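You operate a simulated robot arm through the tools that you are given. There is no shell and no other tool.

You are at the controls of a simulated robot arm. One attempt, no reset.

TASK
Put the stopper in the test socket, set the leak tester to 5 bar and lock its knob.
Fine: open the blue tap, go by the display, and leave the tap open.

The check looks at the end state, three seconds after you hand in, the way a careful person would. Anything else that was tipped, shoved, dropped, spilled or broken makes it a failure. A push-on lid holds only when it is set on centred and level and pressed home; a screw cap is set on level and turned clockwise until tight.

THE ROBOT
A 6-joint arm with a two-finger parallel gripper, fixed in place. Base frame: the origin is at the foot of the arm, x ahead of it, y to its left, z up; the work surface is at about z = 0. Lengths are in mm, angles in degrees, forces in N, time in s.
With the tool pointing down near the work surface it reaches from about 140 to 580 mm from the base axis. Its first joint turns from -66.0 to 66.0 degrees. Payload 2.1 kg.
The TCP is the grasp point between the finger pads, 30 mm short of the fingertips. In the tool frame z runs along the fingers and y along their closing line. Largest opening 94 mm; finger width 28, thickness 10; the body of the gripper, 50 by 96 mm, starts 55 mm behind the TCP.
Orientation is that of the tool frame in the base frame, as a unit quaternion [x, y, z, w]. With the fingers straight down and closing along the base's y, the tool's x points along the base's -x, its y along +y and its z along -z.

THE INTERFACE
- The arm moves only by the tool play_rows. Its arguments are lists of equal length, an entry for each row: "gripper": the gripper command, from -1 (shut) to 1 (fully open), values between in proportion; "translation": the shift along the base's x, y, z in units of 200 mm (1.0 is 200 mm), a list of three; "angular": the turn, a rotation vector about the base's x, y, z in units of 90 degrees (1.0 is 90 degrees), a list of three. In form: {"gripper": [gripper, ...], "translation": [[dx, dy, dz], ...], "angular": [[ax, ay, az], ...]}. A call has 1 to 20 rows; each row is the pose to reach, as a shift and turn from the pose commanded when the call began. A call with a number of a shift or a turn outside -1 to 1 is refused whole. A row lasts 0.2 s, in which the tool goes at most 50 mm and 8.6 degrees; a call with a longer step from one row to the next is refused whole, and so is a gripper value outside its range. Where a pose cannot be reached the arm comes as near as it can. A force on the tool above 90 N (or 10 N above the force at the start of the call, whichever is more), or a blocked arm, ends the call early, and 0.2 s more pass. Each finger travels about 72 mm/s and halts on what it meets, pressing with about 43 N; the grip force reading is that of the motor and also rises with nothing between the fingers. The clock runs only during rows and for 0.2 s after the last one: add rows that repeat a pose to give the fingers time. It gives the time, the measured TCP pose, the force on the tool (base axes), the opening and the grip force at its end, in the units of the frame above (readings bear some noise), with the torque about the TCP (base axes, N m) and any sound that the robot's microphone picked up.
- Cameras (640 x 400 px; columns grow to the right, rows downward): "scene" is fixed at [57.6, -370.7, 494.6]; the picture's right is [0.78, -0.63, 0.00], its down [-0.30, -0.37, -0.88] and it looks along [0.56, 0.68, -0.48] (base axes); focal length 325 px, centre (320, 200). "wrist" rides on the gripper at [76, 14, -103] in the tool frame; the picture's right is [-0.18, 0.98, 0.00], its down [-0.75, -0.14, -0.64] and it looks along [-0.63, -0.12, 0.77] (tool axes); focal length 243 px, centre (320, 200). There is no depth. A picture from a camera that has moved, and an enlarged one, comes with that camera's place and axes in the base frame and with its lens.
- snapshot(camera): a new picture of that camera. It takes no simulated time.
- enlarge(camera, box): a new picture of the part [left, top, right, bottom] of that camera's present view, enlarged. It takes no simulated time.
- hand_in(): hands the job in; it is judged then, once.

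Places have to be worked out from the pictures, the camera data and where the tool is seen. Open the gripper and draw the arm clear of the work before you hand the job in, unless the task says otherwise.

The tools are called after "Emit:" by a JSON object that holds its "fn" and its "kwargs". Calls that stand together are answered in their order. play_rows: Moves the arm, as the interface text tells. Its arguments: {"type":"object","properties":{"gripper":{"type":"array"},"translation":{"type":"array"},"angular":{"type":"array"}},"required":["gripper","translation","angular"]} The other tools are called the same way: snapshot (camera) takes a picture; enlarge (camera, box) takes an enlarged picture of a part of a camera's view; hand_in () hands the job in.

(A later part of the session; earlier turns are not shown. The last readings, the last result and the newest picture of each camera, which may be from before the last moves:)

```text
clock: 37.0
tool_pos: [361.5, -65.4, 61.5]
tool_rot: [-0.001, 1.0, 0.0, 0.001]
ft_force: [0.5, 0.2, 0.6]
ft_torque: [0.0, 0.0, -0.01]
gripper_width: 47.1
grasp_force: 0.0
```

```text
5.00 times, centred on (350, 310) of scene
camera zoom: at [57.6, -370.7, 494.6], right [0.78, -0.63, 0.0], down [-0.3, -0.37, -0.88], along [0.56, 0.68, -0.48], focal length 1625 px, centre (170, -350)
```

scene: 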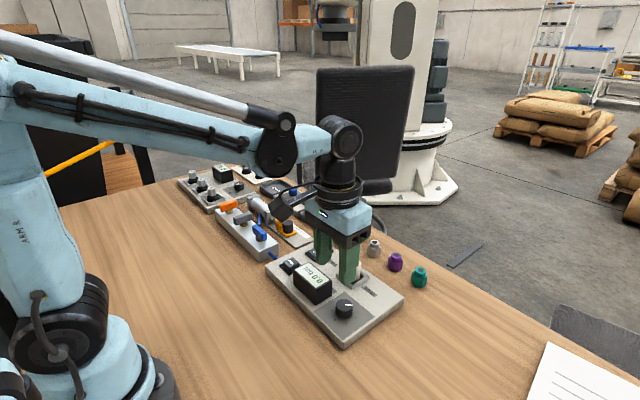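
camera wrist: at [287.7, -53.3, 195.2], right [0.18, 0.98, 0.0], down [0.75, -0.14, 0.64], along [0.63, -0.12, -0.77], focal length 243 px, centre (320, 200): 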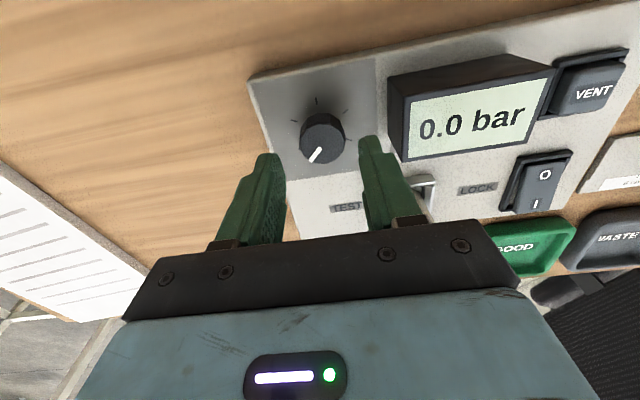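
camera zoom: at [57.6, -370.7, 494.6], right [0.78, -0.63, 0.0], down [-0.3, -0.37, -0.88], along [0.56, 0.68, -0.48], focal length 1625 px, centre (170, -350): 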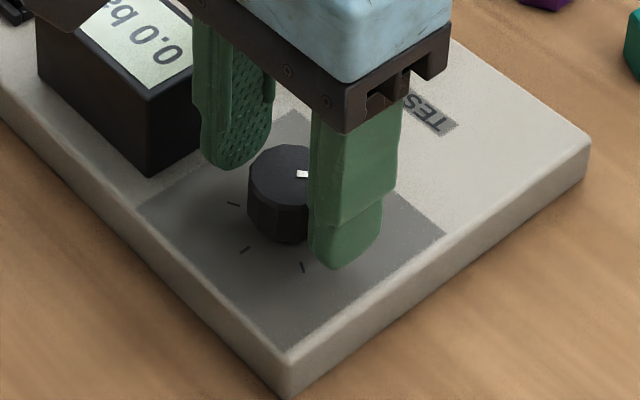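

The fingers straddle the knob, aligned within about a millimetre. I'll close on it.

Emit:
{"fn": "play_rows", "kwargs": {"gripper": [-0.3, -0.6, -1, -1, -1], "translation": [[0, 0, 0], [0, 0, 0], [0, 0, 0], [0, 0, 0], [0, 0, 0]], "angular": [[0, 0, 0], [0, 0, 0], [0, 0, 0], [0, 0, 0], [0, 0, 0]]}}

Emit:
{"fn": "snapshot", "kwargs": {"camera": "wrist"}}

Emit:
{"fn": "enlarge", "kwargs": {"camera": "scene", "box": [280, 230, 400, 350]}}

```text
clock: 38.2
tool_pos: [360.6, -64.1, 62.9]
tool_rot: [0.0, 1.0, 0.001, 0.001]
ft_force: [0.4, 8.2, -4.5]
ft_torque: [-0.2, 0.03, 0.0]
gripper_width: 31.5
grasp_force: 45.5
```

```text
taken
camera wrist: at [285.7, -51.8, 165.1], right [0.18, 0.98, 0.0], down [0.75, -0.14, 0.64], along [0.63, -0.12, -0.77], focal length 243 px, centre (320, 200)
```

wrist: 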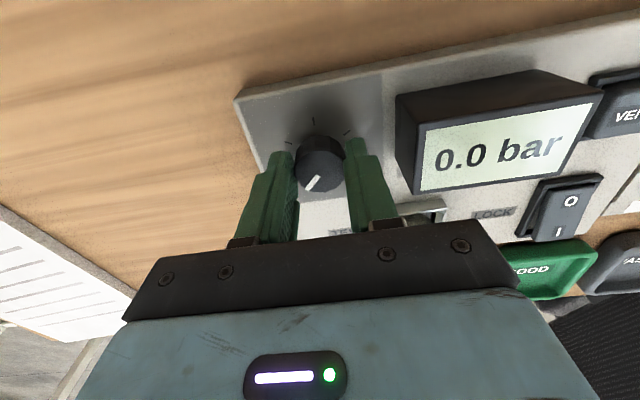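

```text
3.33 times, centred on (340, 290) of scene
camera zoom: at [57.6, -370.7, 494.6], right [0.78, -0.63, 0.0], down [-0.3, -0.37, -0.88], along [0.56, 0.68, -0.48], focal length 1083 px, centre (253, -100)
```

zoom: 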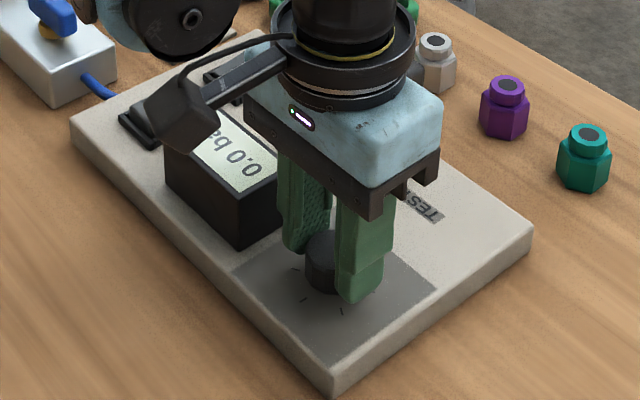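

The knob is gripped at 31.5 mm. I'll turn it clockwise about 18° and read the display.

Emit:
{"fn": "play_rows", "kwargs": {"gripper": [-1, -1, -1, -1], "translation": [[0, 0.002, 0], [0, 0.002, 0], [0, 0.002, 0], [0, 0.002, 0]], "angular": [[0, 0, -0.07], [0, 0, -0.14], [0, 0, -0.2], [0, 0, -0.2]]}}

Emit:
{"fn": "snapshot", "kwargs": {"camera": "wrist"}}

Emit:
{"fn": "enlarge", "kwargs": {"camera": "scene", "box": [270, 240, 390, 350]}}

```text
clock: 39.2
tool_pos: [361.4, -64.7, 62.8]
tool_rot: [0.157, 0.988, 0.0, 0.0]
ft_force: [-7.5, -0.7, -18.1]
ft_torque: [0.0, -0.9, -0.01]
gripper_width: 31.7
grasp_force: 45.1
```

```text
taken
camera wrist: at [294.1, -28.1, 165.3], right [0.48, 0.88, 0.0], down [0.67, -0.37, 0.64], along [0.56, -0.31, -0.77], focal length 243 px, centre (320, 200)
```

wrist: 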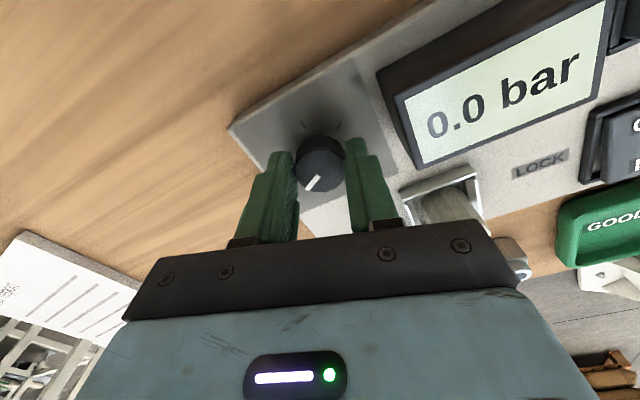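

```text
3.64 times, centred on (330, 295) of scene
camera zoom: at [57.6, -370.7, 494.6], right [0.78, -0.63, 0.0], down [-0.3, -0.37, -0.88], along [0.56, 0.68, -0.48], focal length 1182 px, centre (284, -146)
```

zoom: 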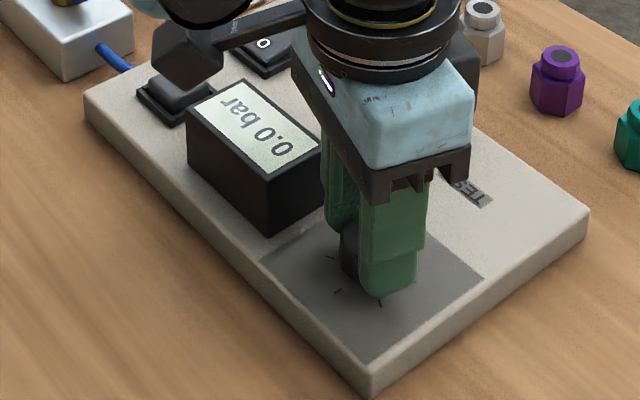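

The knob turned with the gripper and the display still reads 0.0. I'll continue clockwise in steps.

Emit:
{"fn": "play_rows", "kwargs": {"gripper": [-1, -1, -1, -1, -1], "translation": [[-0.002, 0, -0.004], [-0.002, 0, -0.004], [-0.002, 0, -0.004], [-0.002, 0, -0.004], [-0.002, 0, -0.004]], "angular": [[0, 0, -0.07], [0, 0, -0.14], [0, 0, -0.2], [0, 0, -0.2], [0, 0, -0.2]]}}

Emit:
{"fn": "snapshot", "kwargs": {"camera": "wrist"}}

Emit:
{"fn": "enlarge", "kwargs": {"camera": "scene", "box": [270, 240, 390, 350]}}

```text
clock: 40.4
tool_pos: [360.9, -62.9, 61.5]
tool_rot: [0.309, 0.951, 0.001, 0.001]
ft_force: [-0.2, -2.7, 29.7]
ft_torque: [-0.05, 0.52, 0.03]
gripper_width: 31.5
grasp_force: 45.1
```

```text
taken
camera wrist: at [308.8, -8.5, 165.0], right [0.73, 0.69, 0.0], down [0.53, -0.56, 0.64], along [0.44, -0.47, -0.77], focal length 243 px, centre (320, 200)
```

wrist: 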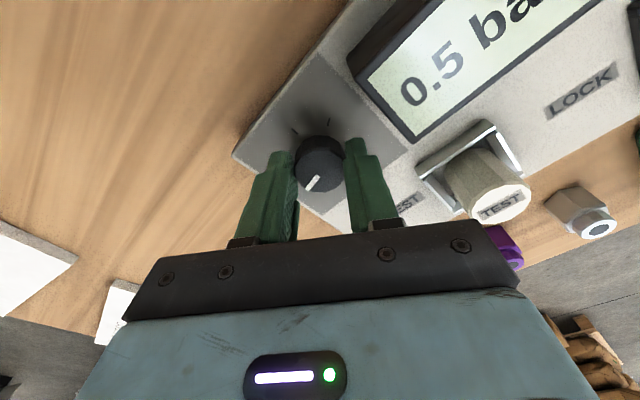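

```text
3.64 times, centred on (330, 295) of scene
camera zoom: at [57.5, -370.7, 494.6], right [0.78, -0.63, 0.0], down [-0.3, -0.37, -0.88], along [0.56, 0.68, -0.48], focal length 1182 px, centre (284, -146)
```

zoom: 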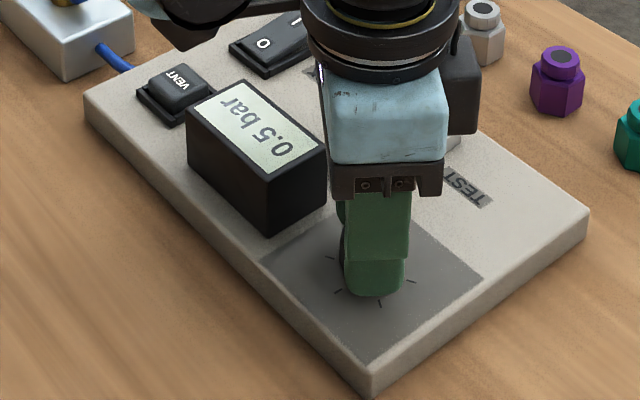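

The display shows 0.5 bar after about 36°. I'll hold briefly to see whether the reading is still rising.

Emit:
{"fn": "play_rows", "kwargs": {"gripper": [-1, -1, -1, -1, -1], "translation": [[0, 0, 0.0025], [0, 0, 0.0025], [0, 0, 0.0025], [0, 0, 0.0025], [0, 0, 0.0025]], "angular": [[0, 0, 0], [0, 0, 0], [0, 0, 0], [0, 0, 0], [0, 0, 0]]}}

Emit:
{"fn": "enlarge", "kwargs": {"camera": "scene", "box": [270, 240, 390, 350]}}

```text
clock: 41.6
tool_pos: [361.6, -63.9, 62.5]
tool_rot: [0.308, 0.951, 0.0, 0.001]
ft_force: [7.7, -2.6, -0.7]
ft_torque: [-0.46, -0.22, 0.03]
gripper_width: 31.4
grasp_force: 44.6
```

```text
3.64 times, centred on (330, 295) of scene
camera zoom: at [57.6, -370.7, 494.6], right [0.78, -0.63, 0.0], down [-0.3, -0.37, -0.88], along [0.56, 0.68, -0.48], focal length 1182 px, centre (284, -146)
```

zoom: 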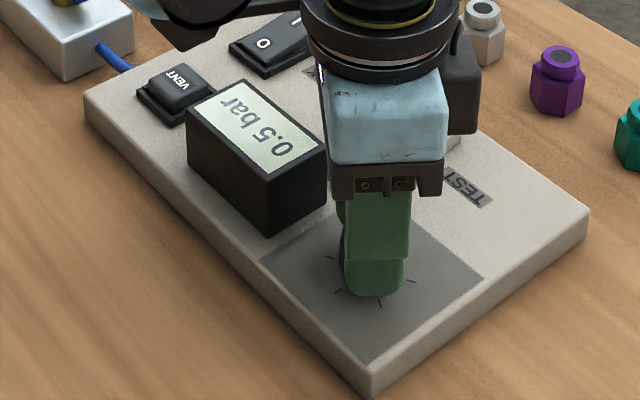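

The reading is steady at 0.5 bar. I'll continue clockwise another 24° and read again.

Emit:
{"fn": "play_rows", "kwargs": {"gripper": [-1, -1, -1, -1, -1], "translation": [[0.001, 0, 0], [0.001, 0, 0], [0.001, 0, 0], [0.001, 0, 0], [0.001, 0, 0]], "angular": [[0, 0, -0.09], [0, 0, -0.18], [0, 0, -0.27], [0, 0, -0.27], [0, 0, -0.27]]}}

Emit:
{"fn": "enlarge", "kwargs": {"camera": "scene", "box": [270, 240, 390, 350]}}

Emit:
{"fn": "snapshot", "kwargs": {"camera": "wrist"}}

```text
clock: 42.8
tool_pos: [360.8, -64.0, 62.3]
tool_rot: [0.501, 0.865, 0.002, 0.001]
ft_force: [14.2, 9.4, 31.1]
ft_torque: [-0.19, -0.32, 0.02]
gripper_width: 31.5
grasp_force: 44.6
```

```text
3.64 times, centred on (330, 295) of scene
camera zoom: at [57.5, -370.7, 494.6], right [0.78, -0.63, 0.0], down [-0.3, -0.37, -0.88], along [0.56, 0.68, -0.48], focal length 1182 px, centre (284, -146)
```

zoom: 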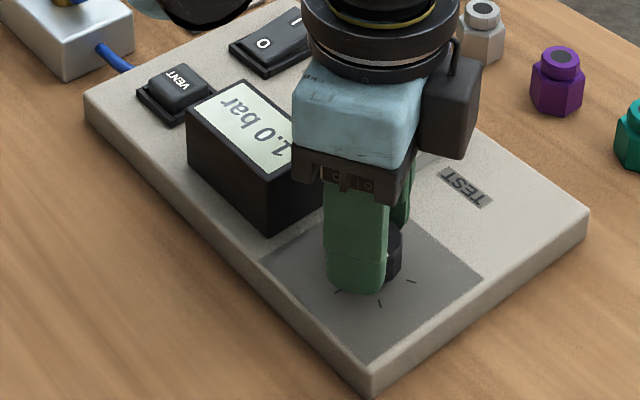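

```text
taken
camera wrist: at [336.9, 8.5, 165.1], right [0.94, 0.33, 0.0], down [0.25, -0.73, 0.64], along [0.21, -0.61, -0.77], focal length 243 px, centre (320, 200)
```

wrist: 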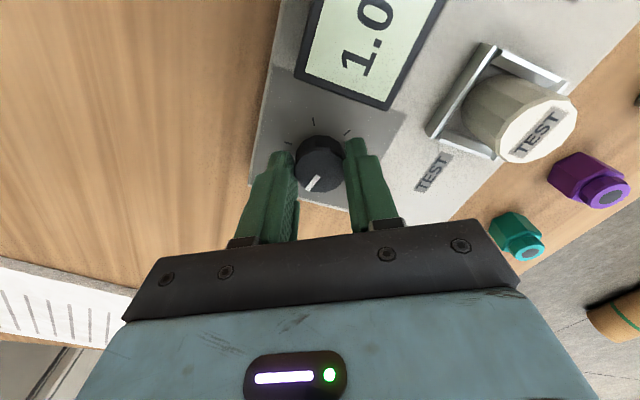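

At about 60° the display shows 1.0 bar. I'll carry on clockwise, easing the side loads.

Emit:
{"fn": "play_rows", "kwargs": {"gripper": [-1, -1, -1, -1, -1], "translation": [[0.002, 0.002, 0.0025], [0.002, 0.002, 0.0025], [0.002, 0.002, 0.0025], [0.002, 0.002, 0.0025], [0.002, 0.002, 0.0025]], "angular": [[0, 0, -0.09], [0, 0, -0.18], [0, 0, -0.27], [0, 0, -0.33], [0, 0, -0.33]]}}

Emit:
{"fn": "enlarge", "kwargs": {"camera": "scene", "box": [270, 240, 390, 350]}}

Emit:
{"fn": "snapshot", "kwargs": {"camera": "wrist"}}

```text
clock: 44.0
tool_pos: [362.0, -63.3, 62.2]
tool_rot: [0.707, 0.707, 0.001, 0.002]
ft_force: [22.1, 3.4, 1.8]
ft_torque: [0.35, -0.03, 0.05]
gripper_width: 31.5
grasp_force: 45.6
```

```text
3.64 times, centred on (330, 295) of scene
camera zoom: at [57.6, -370.7, 494.6], right [0.78, -0.63, 0.0], down [-0.3, -0.37, -0.88], along [0.56, 0.68, -0.48], focal length 1182 px, centre (284, -146)
```

zoom: 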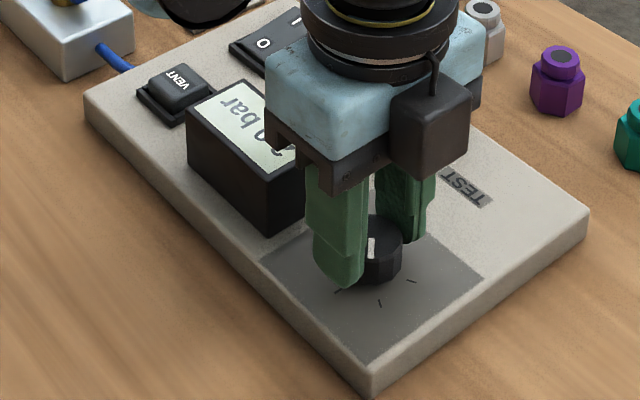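

```text
taken
camera wrist: at [377.0, 12.1, 164.9], right [0.98, -0.18, 0.01], down [-0.15, -0.75, 0.64], along [-0.11, -0.63, -0.77], focal length 243 px, centre (320, 200)
```

wrist: 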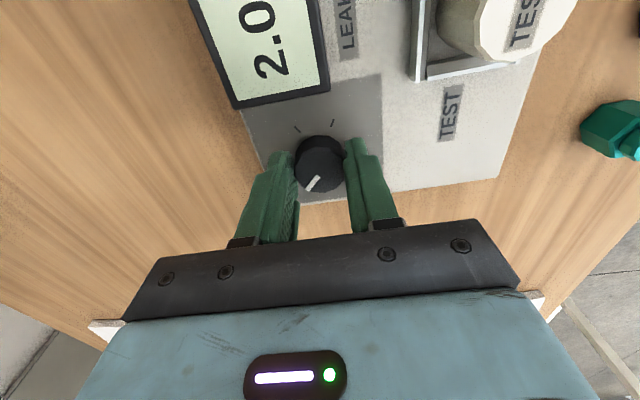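

At 90° the display reads 2.0 bar. I'll continue to about 123°.

Emit:
{"fn": "play_rows", "kwargs": {"gripper": [-1, -1, -1, -1, -1, -1], "translation": [[0.004, 0, 0], [0.004, 0, 0], [0.004, 0, 0], [0.004, 0, 0], [0.004, 0, 0], [0.004, 0, 0]], "angular": [[0, 0, -0.09], [0, 0, -0.18], [0, 0, -0.27], [0, 0, -0.36], [0, 0, -0.36], [0, 0, -0.36]]}}

Emit:
{"fn": "snapshot", "kwargs": {"camera": "wrist"}}

Emit:
{"fn": "enlarge", "kwargs": {"camera": "scene", "box": [270, 240, 390, 350]}}

```text
clock: 45.4
tool_pos: [363.4, -62.8, 62.1]
tool_rot: [0.876, 0.481, 0.002, 0.002]
ft_force: [17.3, 1.9, -30.1]
ft_torque: [0.51, -0.24, -0.03]
gripper_width: 31.7
grasp_force: 45.2
```

```text
taken
camera wrist: at [416.7, -7.9, 165.5], right [0.73, -0.68, 0.0], down [-0.52, -0.56, 0.64], along [-0.44, -0.47, -0.77], focal length 243 px, centre (320, 200)
```

wrist: 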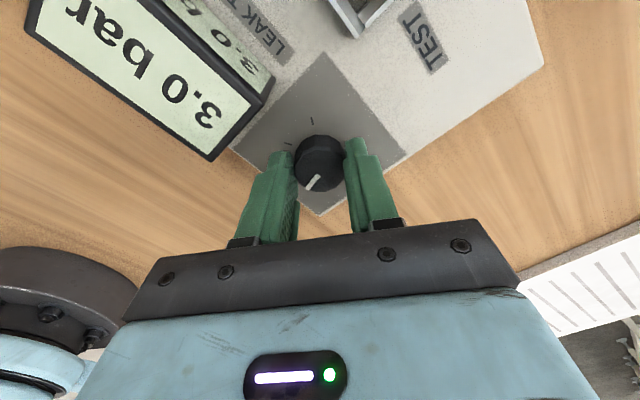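

```text
3.64 times, centred on (330, 295) of scene
camera zoom: at [57.7, -370.7, 494.5], right [0.78, -0.63, 0.0], down [-0.3, -0.37, -0.88], along [0.56, 0.68, -0.48], focal length 1182 px, centre (284, -146)
```

zoom: 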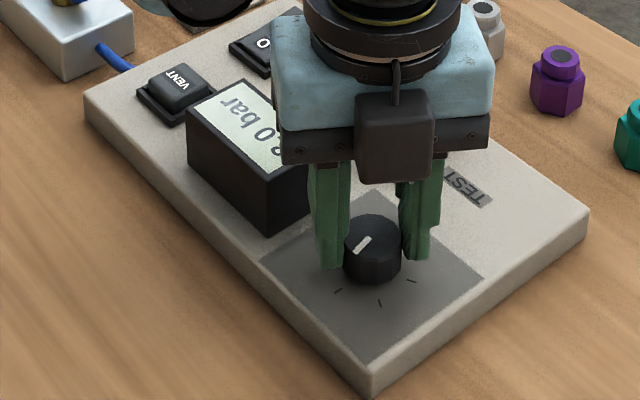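

At about 122° the display reads 3.0 bar. Before nearing the wrist's limit I'll release, lift, and swing the gripper back for a fresh grip.

Emit:
{"fn": "play_rows", "kwargs": {"gripper": [-0.6, -0.2, 0, 0, 0, 0, 0, 0, 0, 0, 0, 0, 0, 0, 0, 0], "translation": [[0, 0, 0], [0, 0, 0], [0, 0, 0], [0, 0, 0], [0, 0, 0.1], [0, 0, 0.2], [0, 0, 0.2], [0, 0, 0.2], [0, 0, 0.2], [0, 0, 0.2], [0, 0, 0.2], [0, 0, 0.2], [0, 0, 0.2], [0, 0, 0.2], [0, 0, 0.2], [0, 0, 0.2]], "angular": [[0, 0, 0], [0, 0, 0], [0, 0, 0], [0, 0, 0], [0, 0, 0], [0, 0, 0.05], [0, 0, 0.14], [0, 0, 0.23], [0, 0, 0.32], [0, 0, 0.41], [0, 0, 0.5], [0, 0, 0.59], [0, 0, 0.68], [0, 0, 0.77], [0, 0, 0.86], [0, 0, 0.95]]}}

Emit:
{"fn": "play_rows", "kwargs": {"gripper": [0, 0, 0, 0, 0, 0], "translation": [[0, 0, 0], [0, 0, 0], [0, 0, 0], [0, 0, 0], [0, 0, 0], [0, 0, 0]], "angular": [[0, 0, 0.09], [0, 0, 0.18], [0, 0, 0.27], [0, 0, 0.36], [0, 0, 0.383], [0, 0, 0.383]]}}

Emit:
{"fn": "snapshot", "kwargs": {"camera": "wrist"}}

Emit:
{"fn": "enlarge", "kwargs": {"camera": "wrist", "box": [260, 70, 380, 190]}}

Emit:
{"fn": "enlarge", "kwargs": {"camera": "scene", "box": [270, 240, 390, 350]}}

```text
clock: 48.8
tool_pos: [363.7, -63.5, 102.2]
tool_rot: [0.315, 0.949, 0.0, 0.001]
ft_force: [0.9, 0.5, 0.0]
ft_torque: [0.0, 0.04, -0.02]
gripper_width: 46.9
grasp_force: 0.0
```

```text
clock: 50.2
tool_pos: [362.7, -62.3, 102.1]
tool_rot: [0.021, 1.0, 0.0, 0.001]
ft_force: [0.3, -0.2, 0.0]
ft_torque: [0.02, -0.01, 0.03]
gripper_width: 47.0
grasp_force: 0.1
```

```text
taken
camera wrist: at [288.2, -46.4, 205.9], right [0.22, 0.97, 0.0], down [0.75, -0.17, 0.64], along [0.63, -0.14, -0.77], focal length 243 px, centre (320, 200)
```

wrist: 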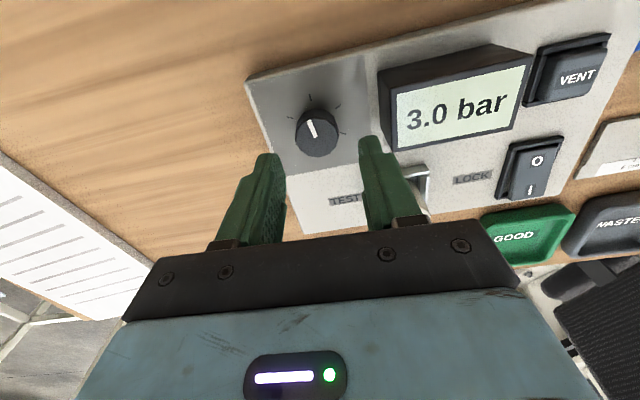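

```text
3.33 times, centred on (320, 130) of wrist
camera zoom: at [288.2, -46.4, 205.9], right [0.22, 0.97, 0.0], down [0.75, -0.17, 0.64], along [0.63, -0.14, -0.77], focal length 809 px, centre (320, 433)
```

zoom: 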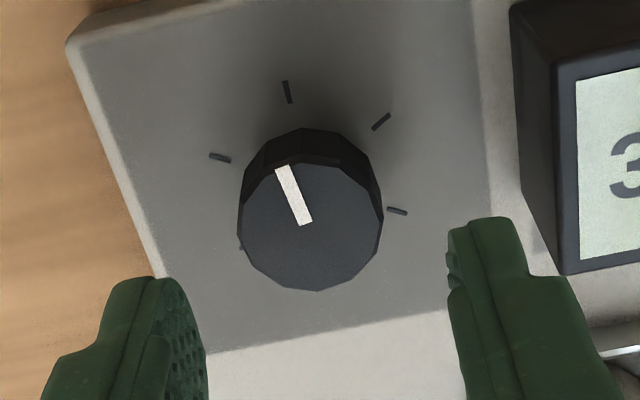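

```text
3.64 times, centred on (330, 295) of scene
camera zoom: at [57.6, -370.7, 494.6], right [0.78, -0.63, 0.0], down [-0.3, -0.37, -0.88], along [0.56, 0.68, -0.48], focal length 1182 px, centre (284, -146)
```

zoom: 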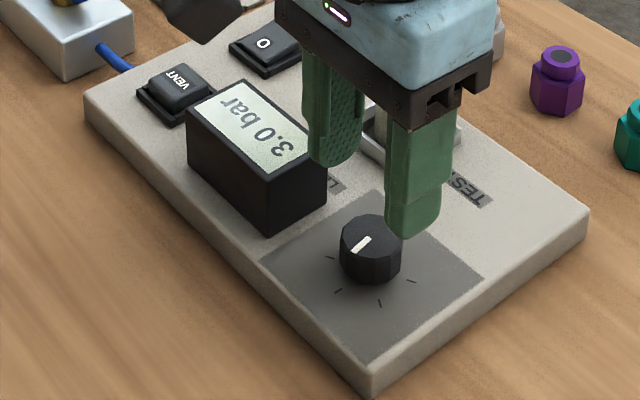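

The reading holds at 3.0 bar with the knob released. I'll shift slightly toward the knob's centre, lower and grip again.

Emit:
{"fn": "play_rows", "kwargs": {"gripper": [0, 0, 0, 0, 0, -0.3, -0.6, -1, -1, -1], "translation": [[0, -0.008, 0], [0, -0.008, -0.08], [0, -0.008, -0.16], [0, -0.008, -0.2], [0, -0.008, -0.2], [0, -0.008, -0.2], [0, -0.008, -0.2], [0, -0.008, -0.2], [0, -0.008, -0.2], [0, -0.008, -0.2]], "angular": [[0, 0, 0], [0, 0, 0], [0, 0, 0], [0, 0, 0], [0, 0, 0], [0, 0, 0], [0, 0, 0], [0, 0, 0], [0, 0, 0], [0, 0, 0]]}}

Emit:
{"fn": "snapshot", "kwargs": {"camera": "wrist"}}

Emit:
{"fn": "enlarge", "kwargs": {"camera": "wrist", "box": [260, 90, 380, 210]}}

```text
clock: 52.4
tool_pos: [362.6, -64.2, 63.5]
tool_rot: [0.021, 1.0, 0.003, 0.002]
ft_force: [2.0, 22.2, -12.5]
ft_torque: [-0.15, 0.17, -0.02]
gripper_width: 31.4
grasp_force: 44.7
```

```text
taken
camera wrist: at [287.3, -49.0, 165.7], right [0.22, 0.97, 0.0], down [0.75, -0.17, 0.64], along [0.63, -0.14, -0.77], focal length 243 px, centre (320, 200)
```

wrist: 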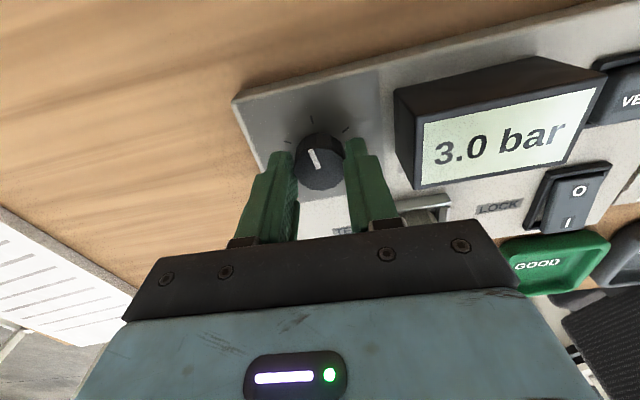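

```text
3.33 times, centred on (320, 150) of wrist
camera zoom: at [287.3, -49.0, 165.7], right [0.22, 0.97, 0.0], down [0.75, -0.17, 0.64], along [0.63, -0.14, -0.77], focal length 809 px, centre (320, 367)
```

zoom: 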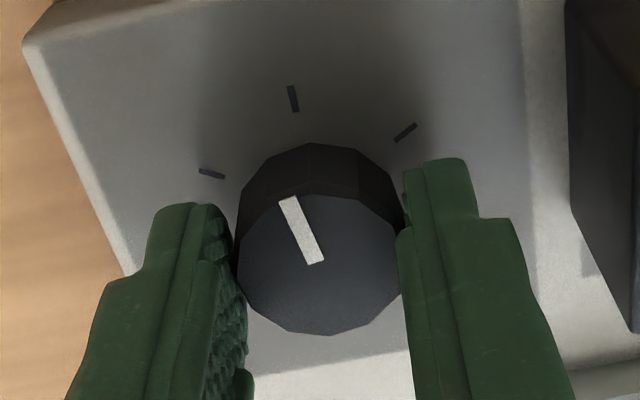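

Gripped again at 31.4 mm and still reading 3.0 bar. I'll relieve the y load and turn clockwise about 36°.

Emit:
{"fn": "play_rows", "kwargs": {"gripper": [-1, -1, -1, -1, -1, -1, -1], "translation": [[0, 0.0045, -0.001], [0, 0.0045, -0.001], [0, 0.0045, -0.001], [0, 0.0045, -0.001], [0, 0.0045, -0.001], [0, 0.0045, -0.001], [0, 0.0045, -0.001]], "angular": [[0, 0, 0], [0, 0, -0.09], [0, 0, -0.18], [0, 0, -0.27], [0, 0, -0.36], [0, 0, -0.36], [0, 0, -0.36]]}}

Emit:
{"fn": "snapshot", "kwargs": {"camera": "wrist"}}

Emit:
{"fn": "enlarge", "kwargs": {"camera": "scene", "box": [270, 240, 390, 350]}}

```text
clock: 54.0
tool_pos: [361.9, -64.4, 62.3]
tool_rot: [0.3, 0.954, 0.0, 0.001]
ft_force: [-8.6, 4.0, 30.0]
ft_torque: [0.52, 0.19, -0.02]
gripper_width: 31.5
grasp_force: 45.0
```

```text
taken
camera wrist: at [308.8, -10.3, 165.3], right [0.71, 0.7, 0.0], down [0.54, -0.55, 0.64], along [0.45, -0.46, -0.77], focal length 243 px, centre (320, 200)
```

wrist: 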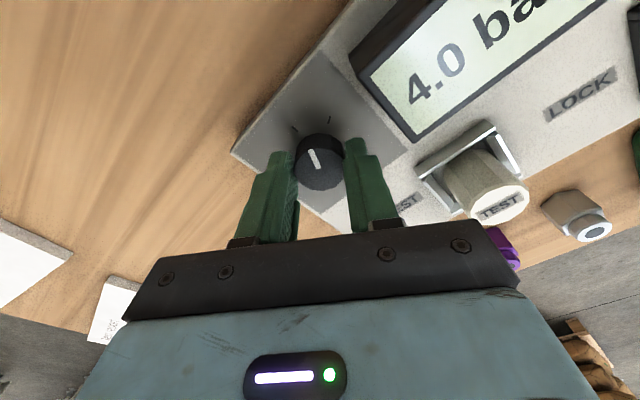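

```text
3.64 times, centred on (330, 295) of scene
camera zoom: at [57.5, -370.7, 494.6], right [0.78, -0.63, 0.0], down [-0.3, -0.37, -0.88], along [0.56, 0.68, -0.48], focal length 1182 px, centre (284, -146)
```

zoom: 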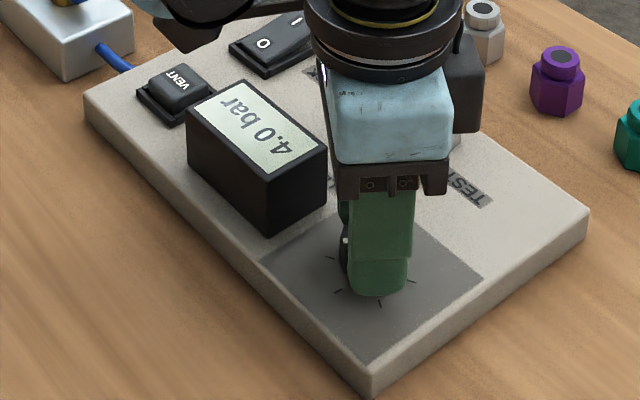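

At about 155° it reads 4.0 bar, so roughly 1 bar per 32°. I'll turn another 18° and read.

Emit:
{"fn": "play_rows", "kwargs": {"gripper": [-1, -1, -1, -1, -1], "translation": [[-0.001, 0, 0.0025], [-0.001, 0, 0.0025], [-0.001, 0, 0.0025], [-0.001, 0, 0.0025], [-0.001, 0, 0.0025]], "angular": [[0, 0, -0.07], [0, 0, -0.14], [0, 0, -0.2], [0, 0, -0.2], [0, 0, -0.2]]}}

Emit:
{"fn": "snapshot", "kwargs": {"camera": "wrist"}}

Emit:
{"fn": "enlarge", "kwargs": {"camera": "scene", "box": [270, 240, 390, 350]}}

```text
clock: 55.2
tool_pos: [361.6, -64.4, 62.7]
tool_rot: [0.445, 0.895, 0.0, 0.0]
ft_force: [-0.4, -0.8, -31.8]
ft_torque: [-0.3, 0.2, -0.01]
gripper_width: 31.4
grasp_force: 44.8
```

```text
taken
camera wrist: at [328.5, 4.0, 165.7], right [0.89, 0.45, 0.0], down [0.34, -0.68, 0.64], along [0.29, -0.58, -0.77], focal length 243 px, centre (320, 200)
```

wrist: 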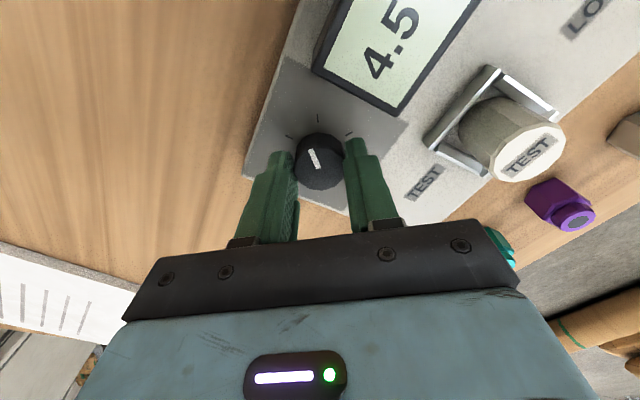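

```text
3.64 times, centred on (330, 295) of scene
camera zoom: at [57.7, -370.7, 494.5], right [0.78, -0.63, 0.0], down [-0.3, -0.37, -0.88], along [0.56, 0.68, -0.48], focal length 1182 px, centre (284, -146)
```

zoom: 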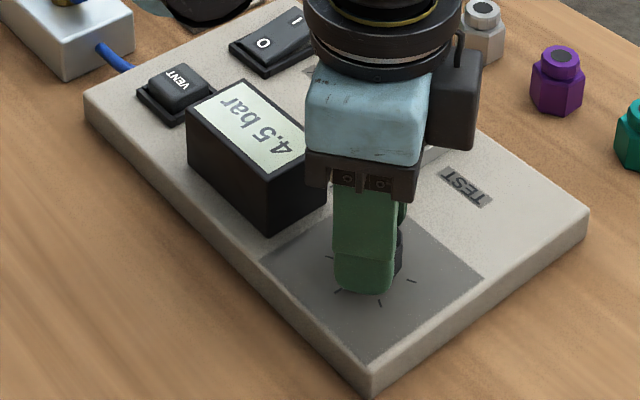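

At about 173° it reads 4.5 bar. I'll go on in small 5° steps to find where 5.0 begins.

Emit:
{"fn": "play_rows", "kwargs": {"gripper": [-1, -1, -1, -1], "translation": [[0, 0, -0.0015], [0, 0, -0.0015], [0, 0, -0.0015], [0, 0, -0.0015]], "angular": [[0, 0, -0.03], [0, 0, -0.055], [0, 0, -0.055], [0, 0, -0.055]]}}

Emit:
{"fn": "enlarge", "kwargs": {"camera": "scene", "box": [290, 255, 350, 305]}}

Emit:
{"fn": "enlarge", "kwargs": {"camera": "wrist", "box": [260, 0, 480, 200]}}

```text
clock: 56.2
tool_pos: [362.5, -63.9, 63.3]
tool_rot: [0.483, 0.875, -0.001, 0.0]
ft_force: [-1.7, -2.4, -2.6]
ft_torque: [-0.68, 0.09, 0.0]
gripper_width: 31.4
grasp_force: 44.9
```

```text
8.00 times, centred on (320, 280) of scene
camera zoom: at [57.6, -370.7, 494.6], right [0.78, -0.63, 0.0], down [-0.3, -0.37, -0.88], along [0.56, 0.68, -0.48], focal length 2600 px, centre (320, -440)
```

zoom: 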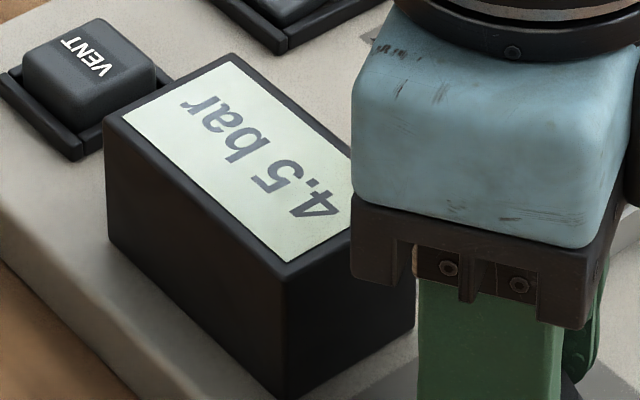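

```text
2.00 times, centred on (370, 100) of wrist
camera zoom: at [334.7, 6.6, 165.8], right [0.93, 0.37, 0.0], down [0.28, -0.71, 0.64], along [0.24, -0.6, -0.77], focal length 485 px, centre (220, 400)
```

zoom: 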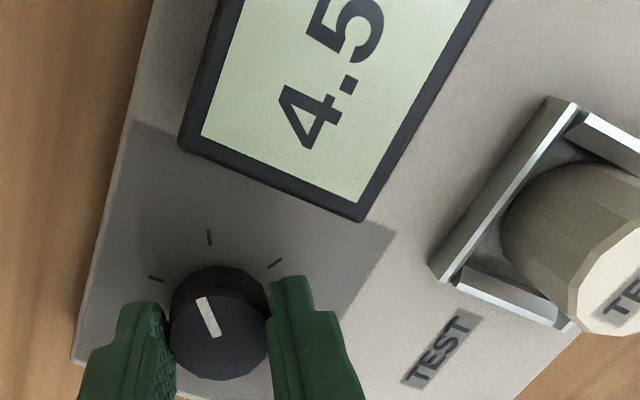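

Still 4.5 bar at about 178°. Another 4.5° clockwise.

Emit:
{"fn": "play_rows", "kwargs": {"gripper": [-1, -1, -1, -1], "translation": [[0, 0, 0], [0, 0, 0], [0, 0, 0], [0, 0, 0]], "angular": [[0, 0, -0.03], [0, 0, -0.05], [0, 0, -0.05], [0, 0, -0.05]]}}

Emit:
{"fn": "enlarge", "kwargs": {"camera": "scene", "box": [290, 255, 350, 305]}}

Emit:
{"fn": "enlarge", "kwargs": {"camera": "wrist", "box": [260, 0, 480, 200]}}

```text
clock: 57.2
tool_pos: [362.3, -65.1, 63.4]
tool_rot: [0.517, 0.856, 0.0, -0.001]
ft_force: [-16.2, -3.0, 22.1]
ft_torque: [-0.44, 0.0, 0.02]
gripper_width: 31.3
grasp_force: 45.2
```

```text
8.00 times, centred on (320, 280) of scene
camera zoom: at [57.5, -370.7, 494.6], right [0.78, -0.63, 0.0], down [-0.3, -0.37, -0.88], along [0.56, 0.68, -0.48], focal length 2600 px, centre (320, -440)
```

zoom: 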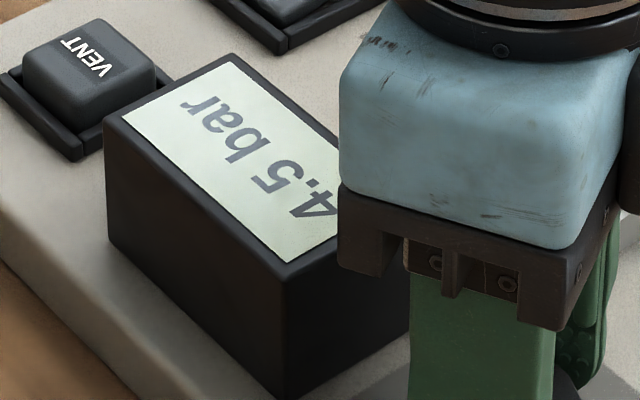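

```text
2.00 times, centred on (370, 100) of wrist
camera zoom: at [340.7, 8.6, 165.8], right [0.96, 0.29, 0.0], down [0.23, -0.73, 0.64], along [0.19, -0.61, -0.77], focal length 485 px, centre (220, 400)
```

zoom: 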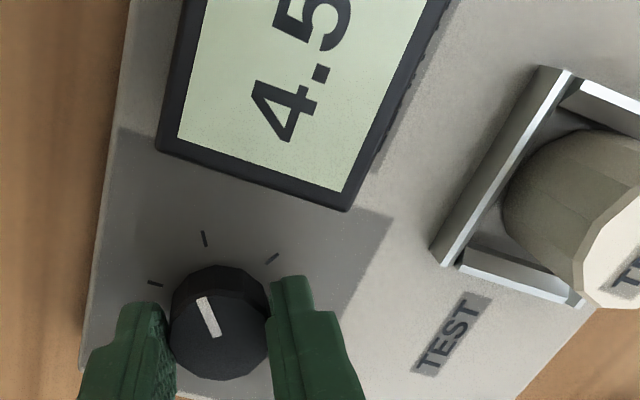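

Still 4.5 bar at about 182°. Another 4.5°.

Emit:
{"fn": "play_rows", "kwargs": {"gripper": [-1, -1, -1, -1], "translation": [[-0.002, 0, 0.001], [-0.002, 0, 0.001], [-0.002, 0, 0.001], [-0.002, 0, 0.001]], "angular": [[0, 0, -0.03], [0, 0, -0.05], [0, 0, -0.05], [0, 0, -0.05]]}}

Emit:
{"fn": "enlarge", "kwargs": {"camera": "wrist", "box": [260, 0, 480, 200]}}

```text
clock: 58.2
tool_pos: [362.4, -65.7, 64.0]
tool_rot: [0.549, 0.836, 0.0, 0.002]
ft_force: [-0.4, -7.5, 5.1]
ft_torque: [0.59, 0.61, 0.02]
gripper_width: 31.3
grasp_force: 45.1
```

```text
2.00 times, centred on (370, 100) of wrist
camera zoom: at [346.1, 10.2, 165.6], right [0.98, 0.22, 0.0], down [0.17, -0.75, 0.64], along [0.14, -0.63, -0.77], focal length 485 px, centre (220, 400)
```

zoom: 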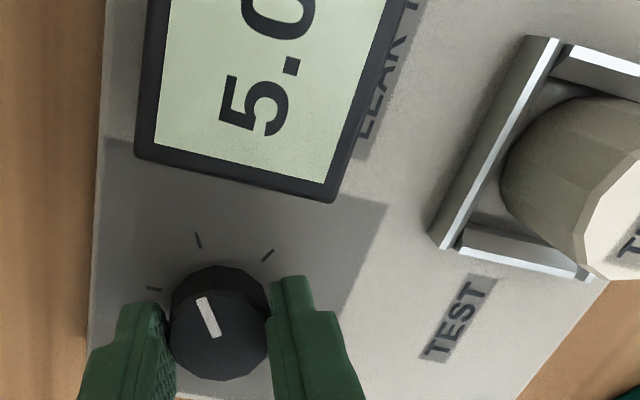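

The display just switched to 5.0 bar at about 186°. To be safely inside the 5.0 window I'll turn about 3.5° more and check it stays.

Emit:
{"fn": "play_rows", "kwargs": {"gripper": [-1, -1, -1, -1], "translation": [[0, -0.001, 0], [0, -0.001, 0], [0, -0.001, 0], [0, -0.001, 0]], "angular": [[0, 0, -0.02], [0, 0, -0.04], [0, 0, -0.04], [0, 0, -0.04]]}}

Emit:
{"fn": "enlarge", "kwargs": {"camera": "wrist", "box": [260, 0, 480, 200]}}

```text
clock: 59.2
tool_pos: [362.1, -64.9, 63.0]
tool_rot: [0.576, 0.818, -0.001, 0.002]
ft_force: [11.7, -6.3, -29.1]
ft_torque: [-0.31, 0.02, -0.01]
gripper_width: 31.5
grasp_force: 44.4
```

```text
2.00 times, centred on (370, 100) of wrist
camera zoom: at [350.7, 11.2, 165.6], right [0.99, 0.16, 0.0], down [0.12, -0.76, 0.64], along [0.1, -0.64, -0.77], focal length 485 px, centre (220, 400)
```

zoom: 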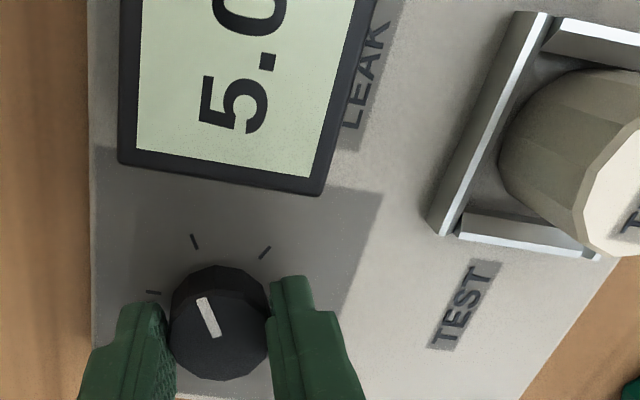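

The display shows 5.0 bar at about 190°. I'll ease the vertical load, open the fingers and rise, then check the reading again.

Emit:
{"fn": "play_rows", "kwargs": {"gripper": [-1, -0.7, -0.4, -0.1, 0, 0, 0, 0, 0], "translation": [[0, 0, -0.002], [0, 0, -0.002], [0, 0, -0.002], [0, 0, -0.002], [0, 0, -0.002], [0, 0, 0], [0, 0, 0.1], [0, 0, 0.25], [0, 0, 0.4]], "angular": [[0, 0, 0], [0, 0, 0], [0, 0, 0], [0, 0, 0], [0, 0, 0], [0, 0, 0], [0, 0, 0], [0, 0, 0], [0, 0, 0]]}}

Emit:
{"fn": "snapshot", "kwargs": {"camera": "wrist"}}

Emit:
{"fn": "enlarge", "kwargs": {"camera": "scene", "box": [270, 230, 390, 350]}}

```text
clock: 61.2
tool_pos: [361.3, -64.9, 143.8]
tool_rot: [0.576, 0.818, 0.0, 0.001]
ft_force: [-0.4, 0.0, 0.1]
ft_torque: [0.0, 0.02, 0.03]
gripper_width: 47.0
grasp_force: 0.1
```

```text
taken
camera wrist: at [350.3, 11.4, 246.6], right [0.99, 0.16, 0.0], down [0.12, -0.76, 0.64], along [0.1, -0.63, -0.77], focal length 243 px, centre (320, 200)
```

wrist: 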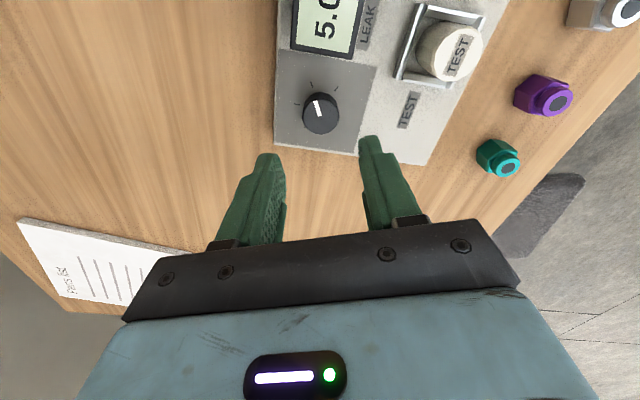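

```text
3.33 times, centred on (330, 290) of scene
camera zoom: at [57.6, -370.7, 494.6], right [0.78, -0.63, 0.0], down [-0.3, -0.37, -0.88], along [0.56, 0.68, -0.48], focal length 1083 px, centre (287, -100)
```

zoom: 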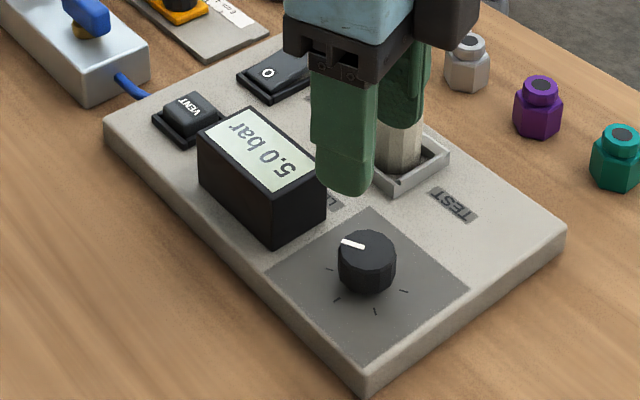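

The reading holds at 5.0 bar with the knob released. Next is the LOCK rocker: I'll square the gripper, close the fingers and move to view it.

Emit:
{"fn": "play_rows", "kwargs": {"gripper": [-0.3, -0.6, -1, -1, -1, -1, -1, -1, -1, -1], "translation": [[0.012, 0.09, 0.04], [0.024, 0.18, 0.04], [0.036, 0.27, 0.04], [0.05, 0.36, 0.04], [0.065, 0.45, 0.04], [0.08, 0.54, 0.04], [0.095, 0.63, 0.04], [0.11, 0.72, 0.04], [0.119, 0.82, 0.04], [0.119, 0.82, 0.04]], "angular": [[0, 0, 0.087], [0, 0, 0.174], [0, 0, 0.261], [0, 0, 0.348], [0, 0, 0.435], [0, 0, 0.522], [0, 0, 0.609], [0, 0, 0.696], [0, 0, 0.782], [0, 0, 0.782]]}}

Emit:
{"fn": "snapshot", "kwargs": {"camera": "wrist"}}

Emit:
{"fn": "enlarge", "kwargs": {"camera": "wrist", "box": [280, 100, 400, 200]}}

Emit:
{"fn": "enlarge", "kwargs": {"camera": "scene", "box": [270, 220, 360, 300]}}

```text
clock: 63.4
tool_pos: [385.3, 99.4, 150.7]
tool_rot: [-0.001, 1.0, 0.001, 0.001]
ft_force: [0.0, 0.4, -0.2]
ft_torque: [-0.01, -0.01, 0.0]
gripper_width: 0.0
grasp_force: 33.4
```

```text
taken
camera wrist: at [310.2, 113.1, 253.8], right [0.18, 0.98, 0.0], down [0.75, -0.14, 0.64], along [0.63, -0.12, -0.77], focal length 243 px, centre (320, 200)
```

wrist: 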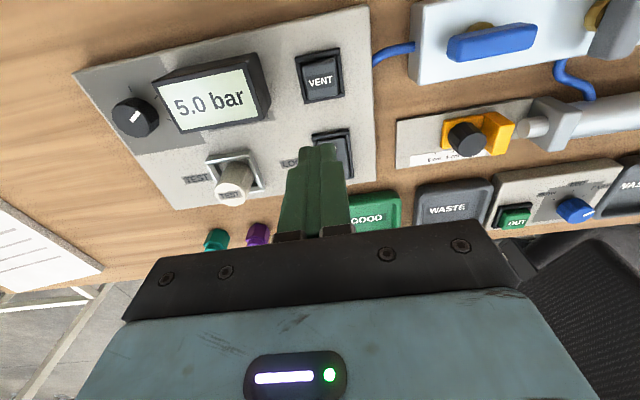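

```text
4.00 times, centred on (340, 150) of wrist
camera zoom: at [310.2, 113.1, 253.8], right [0.18, 0.98, 0.0], down [0.75, -0.14, 0.64], along [0.63, -0.12, -0.77], focal length 970 px, centre (240, 400)
```

zoom: 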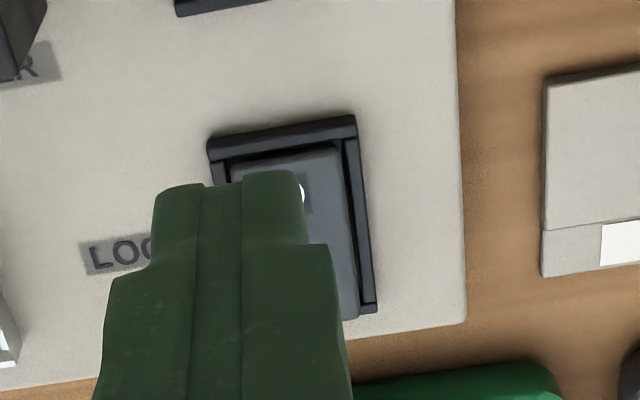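

```text
5.00 times, centred on (315, 260) of scene
camera zoom: at [57.6, -370.7, 494.6], right [0.78, -0.63, 0.0], down [-0.3, -0.37, -0.88], along [0.56, 0.68, -0.48], focal length 1625 px, centre (345, -100)
```

zoom: 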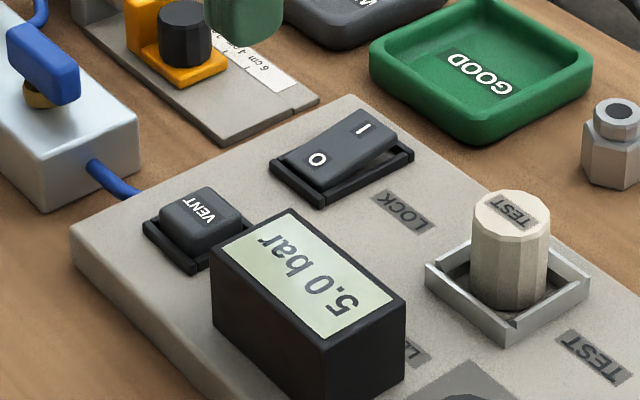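

The rocker is about 60×36 mm with its bezel centred near (442,104); its O end is down and the I end (toward +x) is raised. I'll place the closed fingertips over the outer part of the I end, at about (463,104).

Emit:
{"fn": "play_rows", "kwargs": {"gripper": [-1, -1, -1, -1, -1], "translation": [[0.15, 0.007, 0], [0.3, 0.014, -0.05], [0.39, 0.0205, -0.18], [0.39, 0.0205, -0.302], [0.39, 0.0205, -0.302]], "angular": [[0, 0, 0], [0, 0, 0], [0, 0, 0], [0, 0, 0], [0, 0, 0]]}}

Emit:
{"fn": "enlarge", "kwargs": {"camera": "wrist", "box": [250, 60, 390, 200]}}

Emit:
{"fn": "enlarge", "kwargs": {"camera": "scene", "box": [280, 200, 370, 280]}}

```text
clock: 64.6
tool_pos: [463.7, 105.6, 91.4]
tool_rot: [-0.001, 1.0, -0.001, 0.001]
ft_force: [1.2, -0.1, 0.3]
ft_torque: [0.01, -0.02, 0.01]
gripper_width: 0.1
grasp_force: 33.5
```

```text
2.86 times, centred on (320, 130) of wrist
camera zoom: at [387.6, 117.8, 193.8], right [0.18, 0.98, 0.0], down [0.75, -0.14, 0.64], along [0.63, -0.12, -0.77], focal length 693 px, centre (320, 400)
```

zoom: 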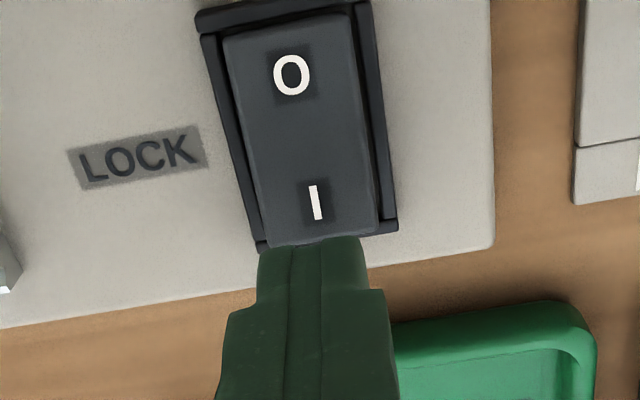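

```text
5.00 times, centred on (325, 240) of scene
camera zoom: at [57.6, -370.7, 494.6], right [0.78, -0.63, 0.0], down [-0.3, -0.37, -0.88], along [0.56, 0.68, -0.48], focal length 1625 px, centre (295, 0)
```

zoom: 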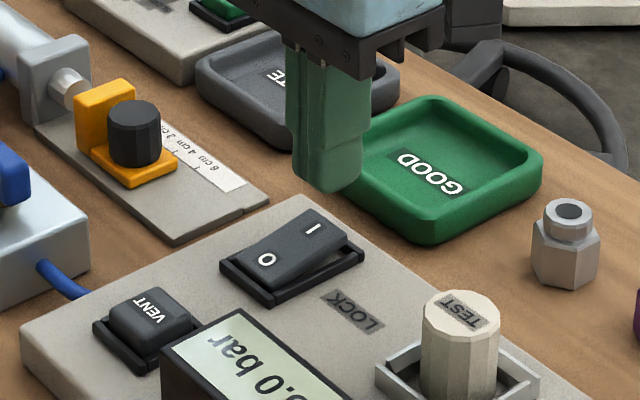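

The fingertips line up with the outer edge of the I end. I'll shift slightly inward and lower in small steps, monitoring force.

Emit:
{"fn": "play_rows", "kwargs": {"gripper": [-1, -1, -1, -1, -1, -1, -1], "translation": [[-0.01, -0.005, -0.04], [-0.01, -0.005, -0.08], [-0.01, -0.005, -0.095], [-0.01, -0.005, -0.105], [-0.01, -0.005, -0.115], [-0.01, -0.005, -0.125], [-0.01, -0.005, -0.125]], "angular": [[0, 0, 0], [0, 0, 0], [0, 0, 0], [0, 0, 0], [0, 0, 0], [0, 0, 0], [0, 0, 0]]}}

Emit:
{"fn": "enlarge", "kwargs": {"camera": "wrist", "box": [250, 60, 390, 200]}}

Emit:
{"fn": "enlarge", "kwargs": {"camera": "scene", "box": [280, 220, 360, 290]}}

```text
clock: 66.2
tool_pos: [461.6, 103.7, 64.8]
tool_rot: [-0.001, 1.0, 0.0, 0.001]
ft_force: [-0.3, 0.1, -0.5]
ft_torque: [0.0, -0.03, 0.01]
gripper_width: 0.0
grasp_force: 32.7
```

```text
2.86 times, centred on (320, 130) of wrist
camera zoom: at [386.1, 116.8, 167.8], right [0.18, 0.98, 0.0], down [0.75, -0.14, 0.64], along [0.63, -0.12, -0.77], focal length 693 px, centre (320, 400)
```

zoom: 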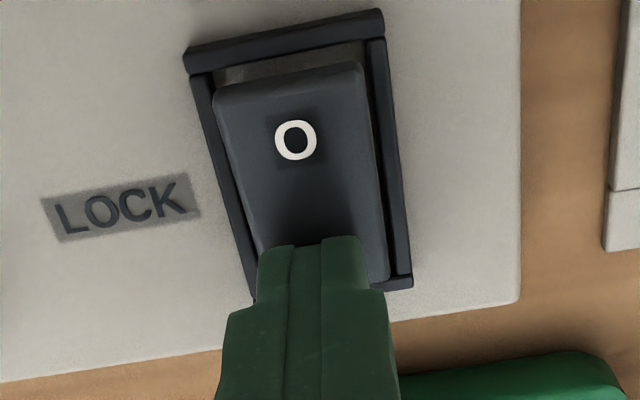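

```text
5.71 times, centred on (320, 255) of scene
camera zoom: at [57.6, -370.7, 494.6], right [0.78, -0.63, 0.0], down [-0.3, -0.37, -0.88], along [0.56, 0.68, -0.48], focal length 1857 px, centre (320, -114)
```

zoom: 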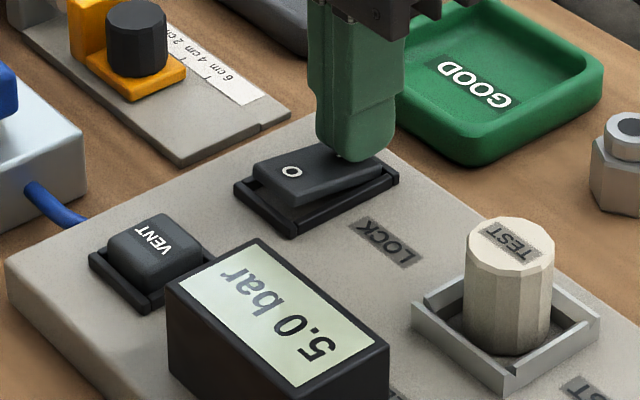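

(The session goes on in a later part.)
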